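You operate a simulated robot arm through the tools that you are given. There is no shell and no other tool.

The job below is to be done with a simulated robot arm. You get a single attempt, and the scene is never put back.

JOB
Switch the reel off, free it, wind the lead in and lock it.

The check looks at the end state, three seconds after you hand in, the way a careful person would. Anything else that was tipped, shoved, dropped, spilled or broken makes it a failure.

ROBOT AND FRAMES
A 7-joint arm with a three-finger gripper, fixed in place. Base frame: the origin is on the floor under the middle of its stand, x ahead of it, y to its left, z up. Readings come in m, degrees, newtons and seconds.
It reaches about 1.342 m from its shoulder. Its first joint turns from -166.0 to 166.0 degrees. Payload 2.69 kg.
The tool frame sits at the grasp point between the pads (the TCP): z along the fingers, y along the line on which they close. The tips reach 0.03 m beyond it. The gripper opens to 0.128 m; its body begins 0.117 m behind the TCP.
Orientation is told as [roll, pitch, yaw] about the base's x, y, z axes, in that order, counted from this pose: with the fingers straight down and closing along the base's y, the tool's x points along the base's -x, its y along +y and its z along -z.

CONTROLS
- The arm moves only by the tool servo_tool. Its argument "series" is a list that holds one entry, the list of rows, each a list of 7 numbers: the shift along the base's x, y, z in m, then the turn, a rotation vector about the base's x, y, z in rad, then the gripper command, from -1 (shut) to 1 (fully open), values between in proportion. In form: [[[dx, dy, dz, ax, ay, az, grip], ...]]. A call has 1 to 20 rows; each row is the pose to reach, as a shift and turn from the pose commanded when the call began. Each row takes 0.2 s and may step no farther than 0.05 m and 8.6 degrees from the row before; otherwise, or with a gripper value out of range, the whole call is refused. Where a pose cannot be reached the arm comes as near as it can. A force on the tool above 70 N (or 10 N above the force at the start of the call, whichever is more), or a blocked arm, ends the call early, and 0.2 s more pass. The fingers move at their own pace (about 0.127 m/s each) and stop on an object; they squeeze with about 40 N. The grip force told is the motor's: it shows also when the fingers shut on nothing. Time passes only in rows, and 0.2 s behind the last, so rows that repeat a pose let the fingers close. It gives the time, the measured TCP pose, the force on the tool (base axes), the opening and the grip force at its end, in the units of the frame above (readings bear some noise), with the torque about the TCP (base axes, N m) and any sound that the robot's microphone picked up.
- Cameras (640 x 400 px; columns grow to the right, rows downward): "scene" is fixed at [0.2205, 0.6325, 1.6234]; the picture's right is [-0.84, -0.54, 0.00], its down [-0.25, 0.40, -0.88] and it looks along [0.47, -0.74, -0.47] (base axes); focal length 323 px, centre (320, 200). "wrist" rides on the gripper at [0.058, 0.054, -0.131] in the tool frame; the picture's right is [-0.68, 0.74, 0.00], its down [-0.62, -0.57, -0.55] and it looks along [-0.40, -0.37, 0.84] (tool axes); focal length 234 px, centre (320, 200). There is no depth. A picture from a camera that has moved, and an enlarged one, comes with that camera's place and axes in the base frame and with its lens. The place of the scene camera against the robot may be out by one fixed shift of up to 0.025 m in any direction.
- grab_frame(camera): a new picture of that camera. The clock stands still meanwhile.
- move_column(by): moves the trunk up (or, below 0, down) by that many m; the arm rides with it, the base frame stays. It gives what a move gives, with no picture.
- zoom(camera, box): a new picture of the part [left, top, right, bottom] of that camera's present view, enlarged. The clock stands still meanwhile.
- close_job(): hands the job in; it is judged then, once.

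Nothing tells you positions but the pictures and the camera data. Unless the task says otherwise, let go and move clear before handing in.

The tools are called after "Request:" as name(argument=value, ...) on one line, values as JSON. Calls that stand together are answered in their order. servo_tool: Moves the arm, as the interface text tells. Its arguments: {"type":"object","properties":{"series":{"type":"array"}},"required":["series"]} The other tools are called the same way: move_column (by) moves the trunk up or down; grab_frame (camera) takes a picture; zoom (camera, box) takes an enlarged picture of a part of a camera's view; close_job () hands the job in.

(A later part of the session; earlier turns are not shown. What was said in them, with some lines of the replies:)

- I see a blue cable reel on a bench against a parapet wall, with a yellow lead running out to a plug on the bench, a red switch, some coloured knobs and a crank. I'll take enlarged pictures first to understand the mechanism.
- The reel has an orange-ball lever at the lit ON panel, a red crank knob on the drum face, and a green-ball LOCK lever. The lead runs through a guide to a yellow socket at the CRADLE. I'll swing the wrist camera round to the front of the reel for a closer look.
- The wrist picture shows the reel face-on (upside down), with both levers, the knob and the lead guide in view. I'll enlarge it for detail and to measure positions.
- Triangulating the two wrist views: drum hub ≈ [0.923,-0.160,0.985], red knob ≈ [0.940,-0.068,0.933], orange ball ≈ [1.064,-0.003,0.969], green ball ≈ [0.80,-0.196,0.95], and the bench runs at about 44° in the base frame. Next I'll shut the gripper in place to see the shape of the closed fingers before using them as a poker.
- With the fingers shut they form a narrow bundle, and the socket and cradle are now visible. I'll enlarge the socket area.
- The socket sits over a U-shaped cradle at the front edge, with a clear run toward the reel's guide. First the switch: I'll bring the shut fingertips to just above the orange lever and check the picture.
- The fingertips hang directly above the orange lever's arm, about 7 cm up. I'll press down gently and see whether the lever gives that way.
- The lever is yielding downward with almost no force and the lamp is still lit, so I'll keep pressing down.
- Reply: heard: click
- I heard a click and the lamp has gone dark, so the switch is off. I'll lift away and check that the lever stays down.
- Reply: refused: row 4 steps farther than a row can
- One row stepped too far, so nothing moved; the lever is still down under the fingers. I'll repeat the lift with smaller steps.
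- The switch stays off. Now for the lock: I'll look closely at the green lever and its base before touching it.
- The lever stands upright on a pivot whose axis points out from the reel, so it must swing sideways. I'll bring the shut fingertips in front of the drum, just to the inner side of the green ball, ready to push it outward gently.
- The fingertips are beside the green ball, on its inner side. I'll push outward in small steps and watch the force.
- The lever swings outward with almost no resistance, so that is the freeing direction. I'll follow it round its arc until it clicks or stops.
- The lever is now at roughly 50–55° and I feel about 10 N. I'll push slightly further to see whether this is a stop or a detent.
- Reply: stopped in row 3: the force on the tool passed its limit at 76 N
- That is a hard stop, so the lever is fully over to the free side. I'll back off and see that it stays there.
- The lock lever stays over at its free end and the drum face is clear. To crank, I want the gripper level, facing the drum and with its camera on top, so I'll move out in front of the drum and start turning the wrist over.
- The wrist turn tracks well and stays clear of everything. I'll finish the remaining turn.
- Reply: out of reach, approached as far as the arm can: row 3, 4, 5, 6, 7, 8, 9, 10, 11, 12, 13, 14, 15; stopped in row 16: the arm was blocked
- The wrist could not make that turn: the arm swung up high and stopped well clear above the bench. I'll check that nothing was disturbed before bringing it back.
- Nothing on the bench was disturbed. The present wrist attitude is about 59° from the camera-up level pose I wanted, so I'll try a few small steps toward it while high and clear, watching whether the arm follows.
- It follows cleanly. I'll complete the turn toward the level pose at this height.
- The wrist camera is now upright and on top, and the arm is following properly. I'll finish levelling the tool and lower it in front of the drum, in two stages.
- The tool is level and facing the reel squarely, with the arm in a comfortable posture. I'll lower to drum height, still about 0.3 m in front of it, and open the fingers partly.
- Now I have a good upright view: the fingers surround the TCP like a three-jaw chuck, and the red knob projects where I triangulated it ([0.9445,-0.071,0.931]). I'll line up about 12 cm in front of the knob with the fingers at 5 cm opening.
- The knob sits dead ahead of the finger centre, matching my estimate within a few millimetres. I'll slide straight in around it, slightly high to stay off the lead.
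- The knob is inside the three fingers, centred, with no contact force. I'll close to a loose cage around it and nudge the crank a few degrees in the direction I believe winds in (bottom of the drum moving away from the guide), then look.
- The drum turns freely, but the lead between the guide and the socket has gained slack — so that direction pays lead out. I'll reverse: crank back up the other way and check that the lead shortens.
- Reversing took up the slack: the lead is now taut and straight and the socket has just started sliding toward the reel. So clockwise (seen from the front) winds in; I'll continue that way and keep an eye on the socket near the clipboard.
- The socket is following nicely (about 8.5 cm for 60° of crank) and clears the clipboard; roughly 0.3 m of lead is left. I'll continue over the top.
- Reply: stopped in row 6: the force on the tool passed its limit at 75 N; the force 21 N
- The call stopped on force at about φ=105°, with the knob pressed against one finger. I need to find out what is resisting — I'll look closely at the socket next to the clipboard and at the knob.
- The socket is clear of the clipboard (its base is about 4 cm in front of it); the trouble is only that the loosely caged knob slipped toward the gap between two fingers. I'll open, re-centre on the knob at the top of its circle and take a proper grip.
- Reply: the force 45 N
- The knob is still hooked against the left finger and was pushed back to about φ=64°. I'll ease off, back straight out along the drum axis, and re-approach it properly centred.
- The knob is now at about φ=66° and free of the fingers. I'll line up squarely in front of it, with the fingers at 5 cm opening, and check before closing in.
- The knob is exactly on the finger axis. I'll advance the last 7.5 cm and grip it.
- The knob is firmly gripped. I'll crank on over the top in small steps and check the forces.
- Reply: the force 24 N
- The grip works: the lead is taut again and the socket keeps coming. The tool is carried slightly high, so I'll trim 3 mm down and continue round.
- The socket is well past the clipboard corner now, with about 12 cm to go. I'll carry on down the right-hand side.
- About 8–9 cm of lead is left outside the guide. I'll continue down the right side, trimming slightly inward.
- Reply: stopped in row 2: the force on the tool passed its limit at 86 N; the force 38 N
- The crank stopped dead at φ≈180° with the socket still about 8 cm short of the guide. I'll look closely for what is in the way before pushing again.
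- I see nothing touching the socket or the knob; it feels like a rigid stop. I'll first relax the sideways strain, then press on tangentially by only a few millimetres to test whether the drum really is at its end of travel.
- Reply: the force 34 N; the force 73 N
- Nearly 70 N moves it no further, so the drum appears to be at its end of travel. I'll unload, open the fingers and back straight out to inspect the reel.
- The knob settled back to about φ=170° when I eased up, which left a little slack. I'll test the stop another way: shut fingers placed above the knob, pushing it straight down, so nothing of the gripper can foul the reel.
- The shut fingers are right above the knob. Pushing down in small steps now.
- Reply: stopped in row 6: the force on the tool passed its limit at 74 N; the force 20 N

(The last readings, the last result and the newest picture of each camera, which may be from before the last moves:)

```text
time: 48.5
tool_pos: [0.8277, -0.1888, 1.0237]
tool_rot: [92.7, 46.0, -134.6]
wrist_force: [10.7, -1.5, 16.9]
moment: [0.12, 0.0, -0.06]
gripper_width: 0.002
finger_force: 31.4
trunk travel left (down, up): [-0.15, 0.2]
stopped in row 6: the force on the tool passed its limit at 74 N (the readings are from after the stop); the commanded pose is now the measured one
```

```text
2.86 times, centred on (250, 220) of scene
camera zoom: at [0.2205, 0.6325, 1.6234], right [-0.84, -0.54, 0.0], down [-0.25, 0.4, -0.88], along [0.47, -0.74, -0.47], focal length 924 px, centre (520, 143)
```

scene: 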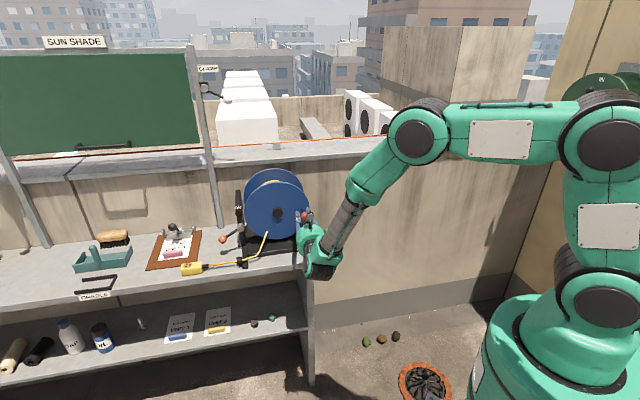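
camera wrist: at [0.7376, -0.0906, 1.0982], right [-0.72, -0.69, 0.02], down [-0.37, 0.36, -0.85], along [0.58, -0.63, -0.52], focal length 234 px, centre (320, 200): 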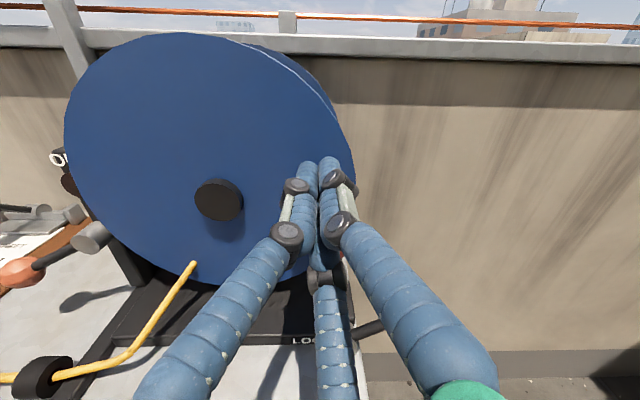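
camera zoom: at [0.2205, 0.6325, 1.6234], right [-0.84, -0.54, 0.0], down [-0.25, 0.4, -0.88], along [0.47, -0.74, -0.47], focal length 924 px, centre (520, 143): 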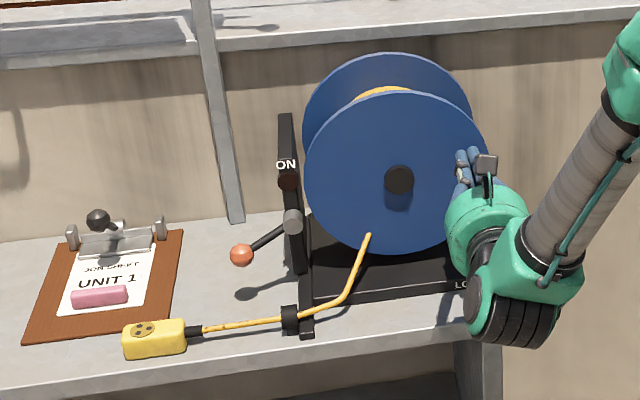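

Same hard stop with a completely different contact: the lead is taut again and the drum will wind no further, so it is fully wound to its end stop. I'll lift off the knob without dragging it back, and retreat to inspect.

Request:
servo_tool(series=[[[0, 0, 0.012, 0, 0, 0, -1], [0, 0, 0.03, 0, 0, 0, -1], [-0.015, 0.016, 0.045, 0, 0, 0, -1], [-0.045, 0.047, 0.055, -0.005, -0.02, 0.004, -1], [-0.075, 0.078, 0.055, -0.01, -0.035, 0.008, -1]]])

Request:
grab_frame(camera="wrist")

Request:
zoom(camera="scene", box=[150, 150, 350, 290])

```text
time: 49.7
tool_pos: [0.7477, -0.1092, 1.0735]
tool_rot: [94.9, 46.7, -132.6]
wrist_force: [-1.1, 0.0, -1.0]
moment: [0.04, 0.0, 0.02]
gripper_width: 0.0021
finger_force: 31.7
trunk travel left (down, up): [-0.15, 0.2]
```

```text
taken
camera wrist: at [0.6553, -0.0106, 1.1459], right [-0.72, -0.69, 0.01], down [-0.35, 0.35, -0.87], along [0.6, -0.63, -0.5], focal length 234 px, centre (320, 200)
```

wrist: 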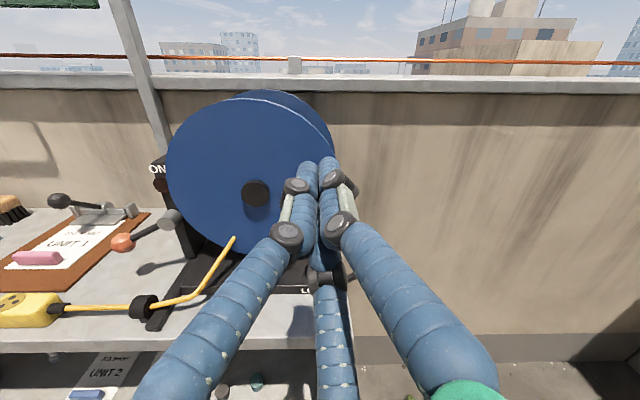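

```text
2.86 times, centred on (250, 220) of scene
camera zoom: at [0.2205, 0.6325, 1.6234], right [-0.84, -0.54, 0.0], down [-0.25, 0.4, -0.88], along [0.47, -0.74, -0.47], focal length 924 px, centre (520, 143)
```

zoom: 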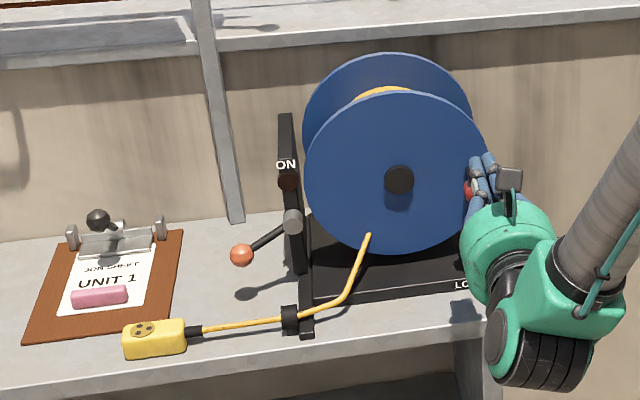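

The drum stayed put and the lead is taut, with the knob at about φ=180°. Next the lock: I'll re-level the tool and move the shut fingers, well in front of everything, to a spot outside and below the green lever.

Request:
servo_tool(series=[[[-0.02, 0.0205, 0, 0.021, 0.0205, 0, -1], [-0.0396, 0.041, 0, 0.042, 0.041, 0, -1], [-0.0551, 0.026, -0.04, 0.042, 0.041, 0, -1], [-0.0707, 0.011, -0.08, 0.042, 0.041, 0, -1], [-0.0862, -0.004, -0.12, 0.042, 0.041, 0, -1], [-0.1017, -0.0191, -0.16, 0.042, 0.041, 0, -1], [-0.1173, -0.0341, -0.195, 0.042, 0.041, 0, -1], [-0.1173, -0.0341, -0.2215, 0.042, 0.041, 0, -1]]])

Request:
grab_frame(camera="wrist")

Request:
grab_frame(camera="scene")

```text
time: 51.5
tool_pos: [0.6296, -0.1476, 0.8513]
tool_rot: [90.0, 46.8, -136.1]
wrist_force: [0.4, 0.3, 1.1]
moment: [0.03, 0.02, 0.03]
gripper_width: 0.0021
finger_force: 31.0
trunk travel left (down, up): [-0.15, 0.2]
```

```text
taken
camera wrist: at [0.5401, -0.0513, 0.9309], right [-0.72, -0.69, 0.01], down [-0.39, 0.39, -0.84], along [0.58, -0.61, -0.55], focal length 234 px, centre (320, 200)
```

wrist: 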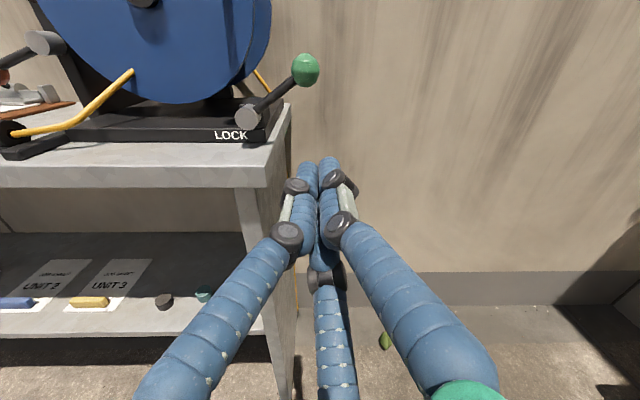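

```text
taken
```

scene: 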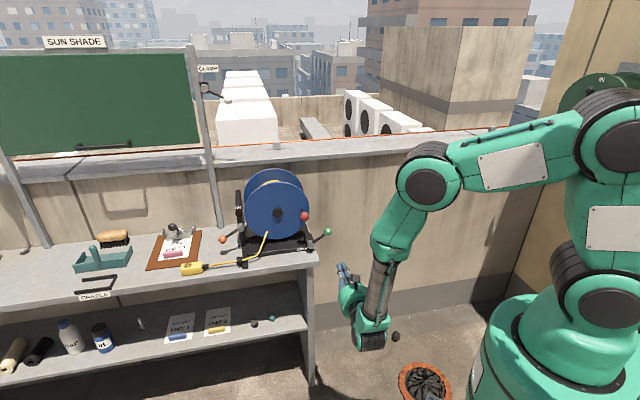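

I'm in position in front of and below the lever. I notice a yellow cord behind the reel and down the bench end, so I'll look closer before moving in.

Request:
zoom(camera="wrist", box=[200, 40, 360, 160])

Request:
zoom(camera="wrist", box=[220, 150, 400, 360])

Request:
zoom(camera="scene", box=[200, 160, 360, 290])

```text
3.33 times, centred on (280, 100) of wrist
camera zoom: at [0.5401, -0.0513, 0.9309], right [-0.72, -0.69, 0.01], down [-0.39, 0.39, -0.84], along [0.58, -0.61, -0.55], focal length 781 px, centre (453, 533)
```

zoom: 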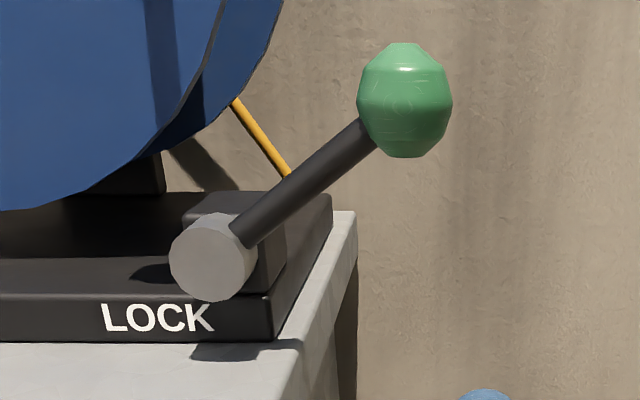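

```text
1.90 times, centred on (310, 255) of wrist
camera zoom: at [0.5401, -0.0513, 0.9309], right [-0.72, -0.69, 0.01], down [-0.39, 0.39, -0.84], along [0.58, -0.61, -0.55], focal length 446 px, centre (339, 95)
```

zoom: 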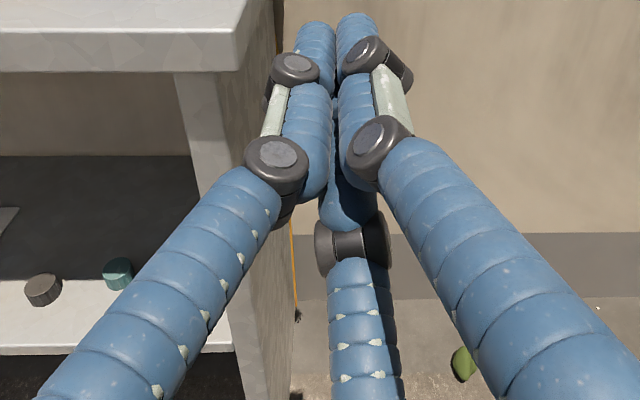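

```text
3.08 times, centred on (280, 225) of scene
camera zoom: at [0.2205, 0.6325, 1.6234], right [-0.84, -0.54, 0.0], down [-0.25, 0.4, -0.88], along [0.47, -0.74, -0.47], focal length 995 px, centre (443, 123)
```

zoom: 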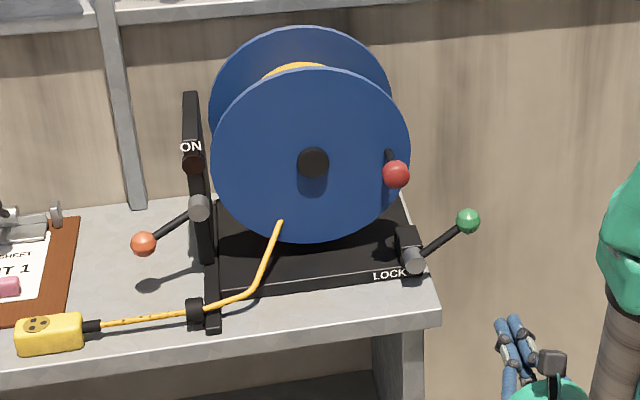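

The cord behind is just the reel's supply cord hanging at the back, out of my way. Before locking I want to be sure the lead is really as far in as it goes, so I'll inspect the socket and guide closely.

Request:
zoom(camera="scene", box=[170, 240, 270, 290])

Request:
zoom(camera="scene", box=[225, 160, 325, 270])

```text
6.40 times, centred on (220, 265) of scene
camera zoom: at [0.2205, 0.6325, 1.6234], right [-0.84, -0.54, 0.0], down [-0.25, 0.4, -0.88], along [0.47, -0.74, -0.47], focal length 2069 px, centre (960, -216)
```

zoom: 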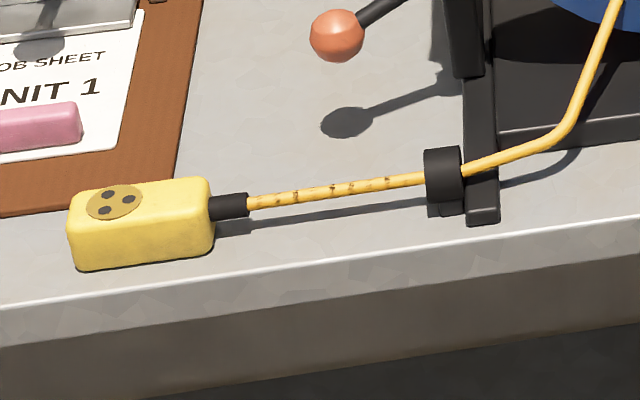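

```text
3.64 times, centred on (275, 215) of scene
camera zoom: at [0.2205, 0.6325, 1.6234], right [-0.84, -0.54, 0.0], down [-0.25, 0.4, -0.88], along [0.47, -0.74, -0.47], focal length 1175 px, centre (484, 146)
```

zoom: 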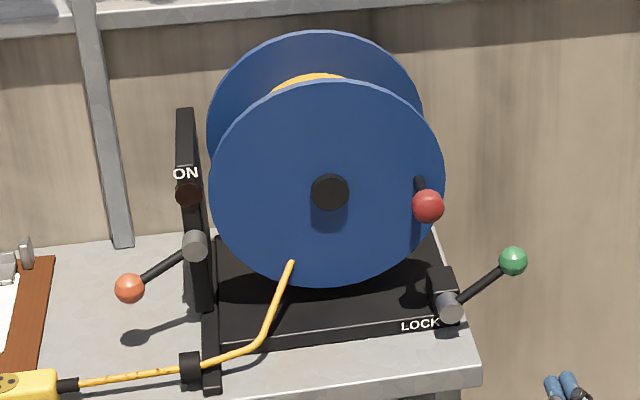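

The socket, guide and knob are all free of obstruction, and the drum is simply at its end stop. Now I'll slide the shut fingers straight in beside the green lever, on its outer underside.

Request:
servo_tool(series=[[[0.024, -0.033, 0, 0, 0, 0, -1], [0.052, -0.062, 0, 0, 0, 0, -1], [0.08, -0.091, 0, 0, 0, 0, -1], [0.1066, -0.1191, 0, 0, 0, 0, -1]]])

Request:
grab_frame(camera="wrist")

Request:
zoom(camera="scene", box=[240, 180, 360, 290])

```text
time: 52.5
tool_pos: [0.7374, -0.2642, 0.8514]
tool_rot: [90.0, 46.8, -136.2]
wrist_force: [-1.0, 0.1, -0.2]
moment: [0.0, -0.01, 0.01]
gripper_width: 0.002
finger_force: 31.3
trunk travel left (down, up): [-0.15, 0.2]
```

```text
taken
camera wrist: at [0.6478, -0.1691, 0.9309], right [-0.72, -0.69, 0.01], down [-0.39, 0.39, -0.84], along [0.58, -0.61, -0.55], focal length 234 px, centre (320, 200)
```

wrist: 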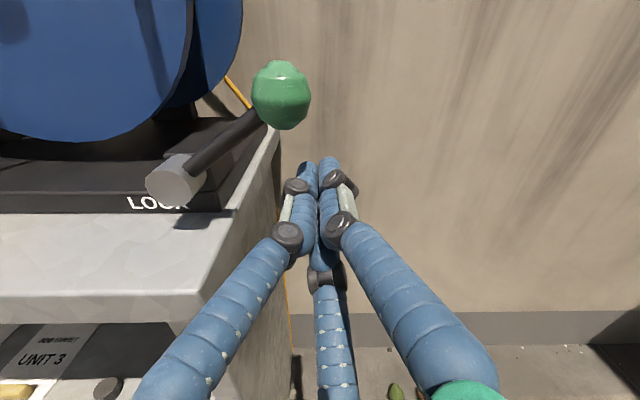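

```text
3.64 times, centred on (300, 235) of scene
camera zoom: at [0.2205, 0.6325, 1.6234], right [-0.84, -0.54, 0.0], down [-0.25, 0.4, -0.88], along [0.47, -0.74, -0.47], focal length 1175 px, centre (393, 73)
```

zoom: 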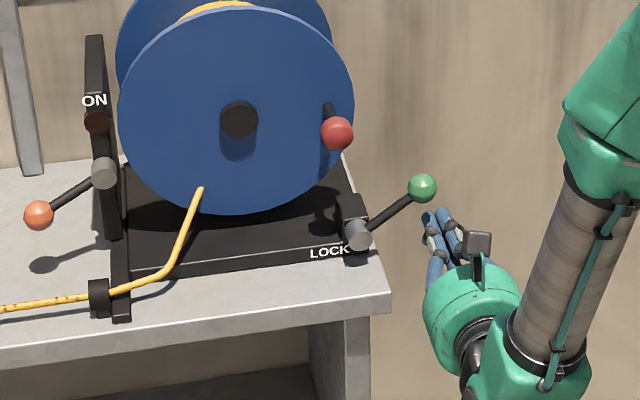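

The fingers lie just outside and below the lever arm. I'll push it up and inward along its arc toward upright.

Request:
servo_tool(series=[[[0.0079, 0.0076, 0.011, 0, 0, 0, -1], [0.0158, 0.0153, 0.0221, 0, 0, 0, -1], [0.0173, 0.0167, 0.0302, 0, 0, 0, -1], [0.0195, 0.0188, 0.038, 0, 0, 0, -1], [0.0238, 0.023, 0.0483, 0, 0, 0, -1], [0.0293, 0.0283, 0.0575, 0, 0, 0, -1]]])

Request:
grab_frame(camera="wrist")

Request:
zoom(camera="scene", box=[240, 180, 360, 290])

```text
time: 53.9
tool_pos: [0.7701, -0.2371, 0.9105]
tool_rot: [90.0, 47.0, -136.1]
wrist_force: [0.5, -0.1, -0.4]
moment: [-0.02, 0.0, -0.01]
gripper_width: 0.0022
finger_force: 31.5
trunk travel left (down, up): [-0.15, 0.2]
```

```text
taken
camera wrist: at [0.6808, -0.1415, 0.9892], right [-0.72, -0.69, 0.01], down [-0.39, 0.39, -0.84], along [0.58, -0.61, -0.55], focal length 234 px, centre (320, 200)
```

wrist: 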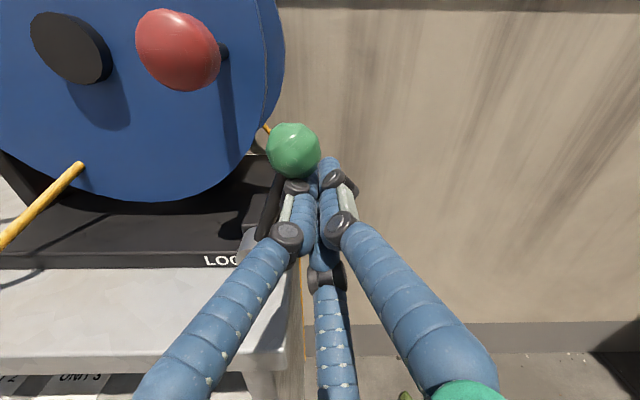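

```text
3.64 times, centred on (300, 235) of scene
camera zoom: at [0.2205, 0.6325, 1.6234], right [-0.84, -0.54, 0.0], down [-0.25, 0.4, -0.88], along [0.47, -0.74, -0.47], focal length 1175 px, centre (393, 73)
```

zoom: 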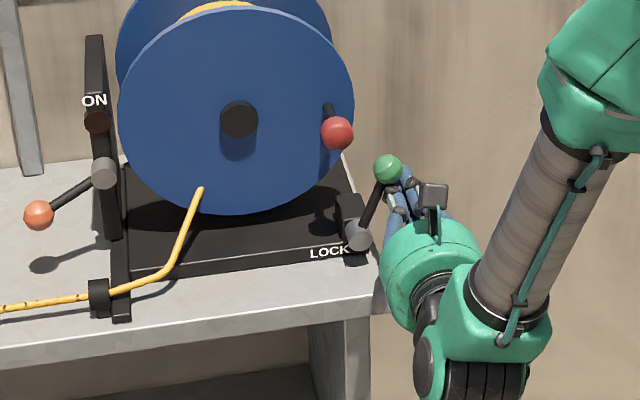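

The lever is within about 25° of upright and moving easily. I'll continue to the upright stop, watching for a click and force.

Request:
servo_tool(series=[[[0.0066, 0.0064, 0.0076, 0, 0, 0, -1], [0.0104, 0.01, 0.0108, 0, 0, 0, -1], [0.014, 0.0136, 0.0136, 0, 0, 0, -1], [0.0165, 0.016, 0.015, 0, 0, 0, -1]]])

Request:
grab_frame(camera="wrist")

Request:
zoom(camera="scene", box=[240, 180, 360, 290])

```text
time: 54.9
tool_pos: [0.7853, -0.2215, 0.9243]
tool_rot: [89.9, 46.9, -136.2]
wrist_force: [-2.1, -2.6, -1.7]
moment: [-0.06, -0.01, 0.02]
gripper_width: 0.0021
finger_force: 31.4
trunk travel left (down, up): [-0.15, 0.2]
```

```text
taken
camera wrist: at [0.6956, -0.1259, 1.0031], right [-0.72, -0.69, 0.01], down [-0.39, 0.39, -0.84], along [0.57, -0.61, -0.55], focal length 234 px, centre (320, 200)
```

wrist: 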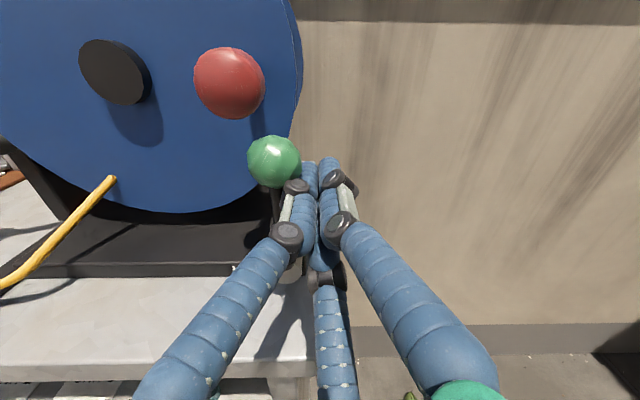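

```text
3.64 times, centred on (300, 235) of scene
camera zoom: at [0.2205, 0.6325, 1.6234], right [-0.84, -0.54, 0.0], down [-0.25, 0.4, -0.88], along [0.47, -0.74, -0.47], focal length 1175 px, centre (393, 73)
```

zoom: 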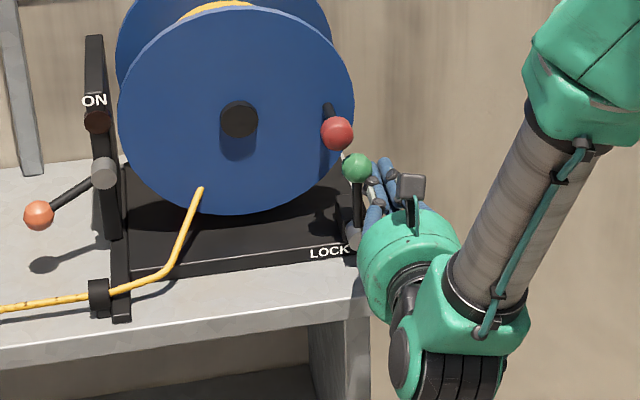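

The lever looks upright. I'll push a few more millimetres to make sure it is seated against its stop.

Request:
servo_tool(series=[[[0.002, 0.002, 0.0005, 0, 0, 0, -1], [0.004, 0.0039, 0.001, 0, 0, 0, -1], [0.006, 0.0058, 0.001, 0, 0, 0, -1]]])

Request:
zoom(camera="scene", box=[240, 180, 360, 290])

Request:
grab_frame(camera="wrist")

```text
time: 55.7
tool_pos: [0.7867, -0.2166, 0.9212]
tool_rot: [89.7, 46.8, -136.6]
wrist_force: [-27.7, -20.8, -15.1]
moment: [-0.01, -0.05, 0.06]
gripper_width: 0.0022
finger_force: 31.2
trunk travel left (down, up): [-0.15, 0.2]
```

```text
3.64 times, centred on (300, 235) of scene
camera zoom: at [0.2205, 0.6325, 1.6234], right [-0.84, -0.54, 0.0], down [-0.25, 0.4, -0.88], along [0.47, -0.74, -0.47], focal length 1175 px, centre (393, 73)
```

zoom: 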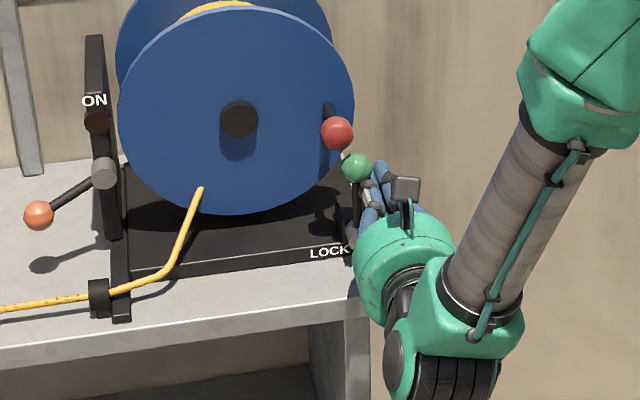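

```text
taken
camera wrist: at [0.6984, -0.1212, 1.0018], right [-0.72, -0.69, 0.01], down [-0.39, 0.39, -0.83], along [0.57, -0.61, -0.55], focal length 234 px, centre (320, 200)
```

wrist: 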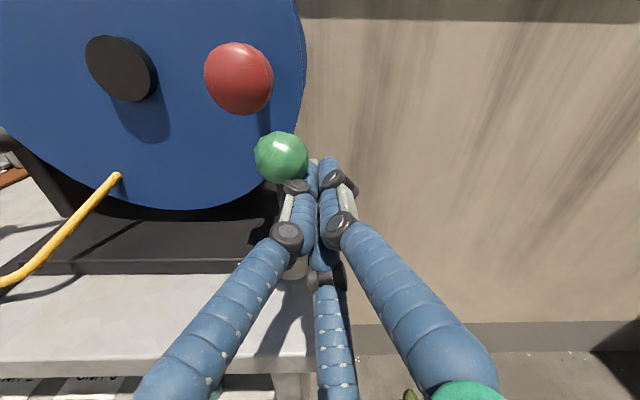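

The lever is hard against its upright stop, exactly where it stood at the start (locked). I'll ease away outward, then back out along the drum axis and inspect.

Request:
servo_tool(series=[[[-0.008, -0.0078, -0.002, 0, 0, 0, -1], [-0.02, -0.0194, -0.01, 0, 0, 0, -1], [-0.045, 0.006, -0.01, 0, 0, 0, -1], [-0.072, 0.034, 0, 0, 0, 0, -1], [-0.1, 0.062, 0.015, 0, 0, 0, -1], [-0.128, 0.09, 0.03, 0, 0, 0, -1]]])

Request:
grab_frame(camera="wrist")

Request:
zoom(camera="scene", box=[160, 150, 340, 290])

```text
time: 57.1
tool_pos: [0.6631, -0.1257, 0.9573]
tool_rot: [89.8, 46.8, -136.0]
wrist_force: [0.2, -0.3, -0.3]
moment: [-0.02, 0.0, -0.04]
gripper_width: 0.0022
finger_force: 31.8
trunk travel left (down, up): [-0.15, 0.2]
```

```text
taken
camera wrist: at [0.5748, -0.0304, 1.036], right [-0.72, -0.69, 0.01], down [-0.39, 0.39, -0.84], along [0.58, -0.61, -0.55], focal length 234 px, centre (320, 200)
```

wrist: 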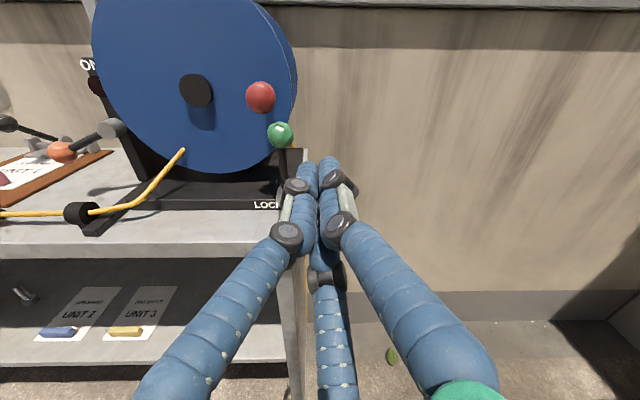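

```text
2.86 times, centred on (250, 220) of scene
camera zoom: at [0.2205, 0.6325, 1.6234], right [-0.84, -0.54, 0.0], down [-0.25, 0.4, -0.88], along [0.47, -0.74, -0.47], focal length 924 px, centre (520, 143)
```

zoom: 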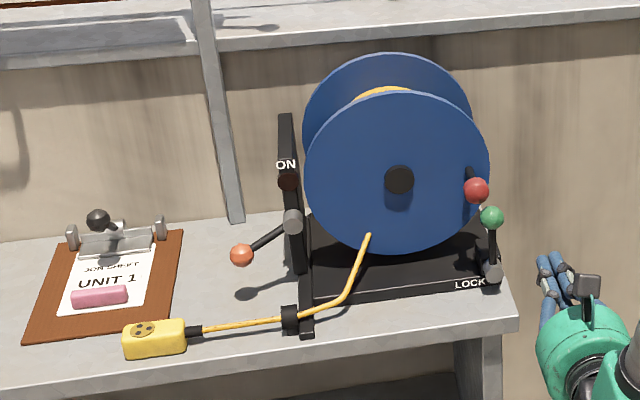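

The lever stands upright in the locked position, the lamp is dark, and the drum has held at φ≈178° with the lead taut. I'll withdraw the arm well clear and take a last overall look.

Request:
servo_tool(series=[[[-0.015, 0.03, 0.03, 0, 0, 0, -1], [-0.03, 0.06, 0.06, 0, 0, 0, -1], [-0.045, 0.085, 0.095, 0, 0, 0, -1], [-0.055, 0.105, 0.135, 0, 0, 0, -1], [-0.06, 0.12, 0.175, 0, 0, 0, -1], [-0.06, 0.13, 0.22, 0, 0, 0, -1]]])

Request:
grab_frame(camera="scene")

Request:
grab_frame(camera="wrist")

Request:
zoom(camera="scene", box=[60, 150, 340, 330])

```text
time: 58.5
tool_pos: [0.6022, 0.007, 1.175]
tool_rot: [89.9, 46.6, -136.2]
wrist_force: [0.1, -0.7, -1.1]
moment: [-0.04, -0.04, 0.02]
gripper_width: 0.002
finger_force: 31.2
trunk travel left (down, up): [-0.15, 0.2]
```

```text
taken
```

scene: 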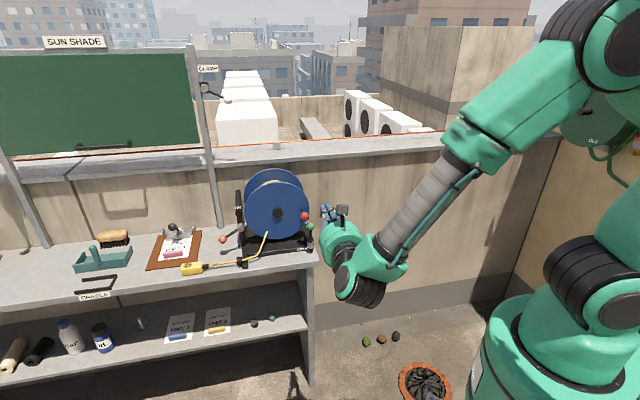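

```text
taken
camera wrist: at [0.5134, 0.1031, 1.2539], right [-0.72, -0.69, 0.01], down [-0.39, 0.39, -0.84], along [0.57, -0.61, -0.55], focal length 234 px, centre (320, 200)
```

wrist: 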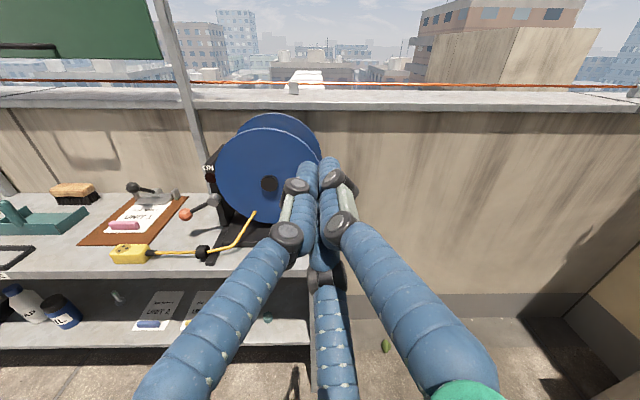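

```text
2.22 times, centred on (200, 240) of scene
camera zoom: at [0.2205, 0.6325, 1.6234], right [-0.84, -0.54, 0.0], down [-0.25, 0.4, -0.88], along [0.47, -0.74, -0.47], focal length 718 px, centre (587, 111)
```

zoom: 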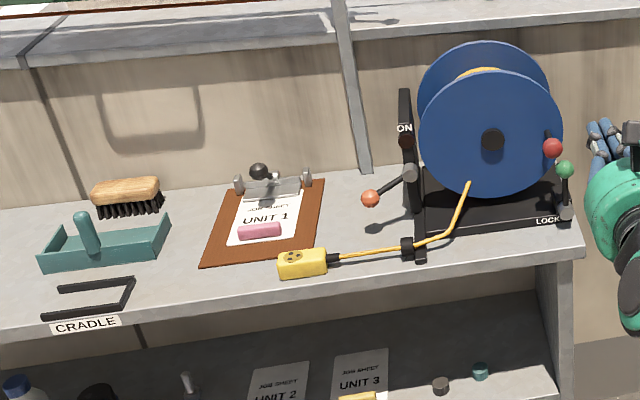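

I see the lamp dark with the switch lever down, the drum at its end stop with the lead taut, and the green lever upright as it was when locked at the start. The clipboard, tray, brush and shelf items haven't moved, and the arm is clear. About 10 cm of lead still shows outside the guide. The drum stopped hard there against two different pushes of about 70 N, so I take that as fully wound. I'm handing in.

Request:
close_job()

```text
The job is handed in.
```

I switched the reel off, freed it, wound the lead in to the drum's end stop and locked it again, then handed the job in. I don't have a result from the check yet.

- **Switch:** the orange lever is down and the lamp is dark. I heard it click over.
- **Lead:** about 10 cm still shows between the guide and the socket. The drum stopped hard at that point against two separate pushes of about 70 N, and I could see nothing blocking it. I took that as fully wound, but I can't rule out that a little more was expected.
- **Lock:** the green lever is upright against its stop, in the position it started in. I didn't test that the drum is actually held, because the knob sits too close to the lever to grip.
- **Surroundings:** in the last pictures the clipboard, tray, brush and shelf items had not moved. While I was turning the wrist, the arm once swung up high above the bench, but it hit nothing I could see.
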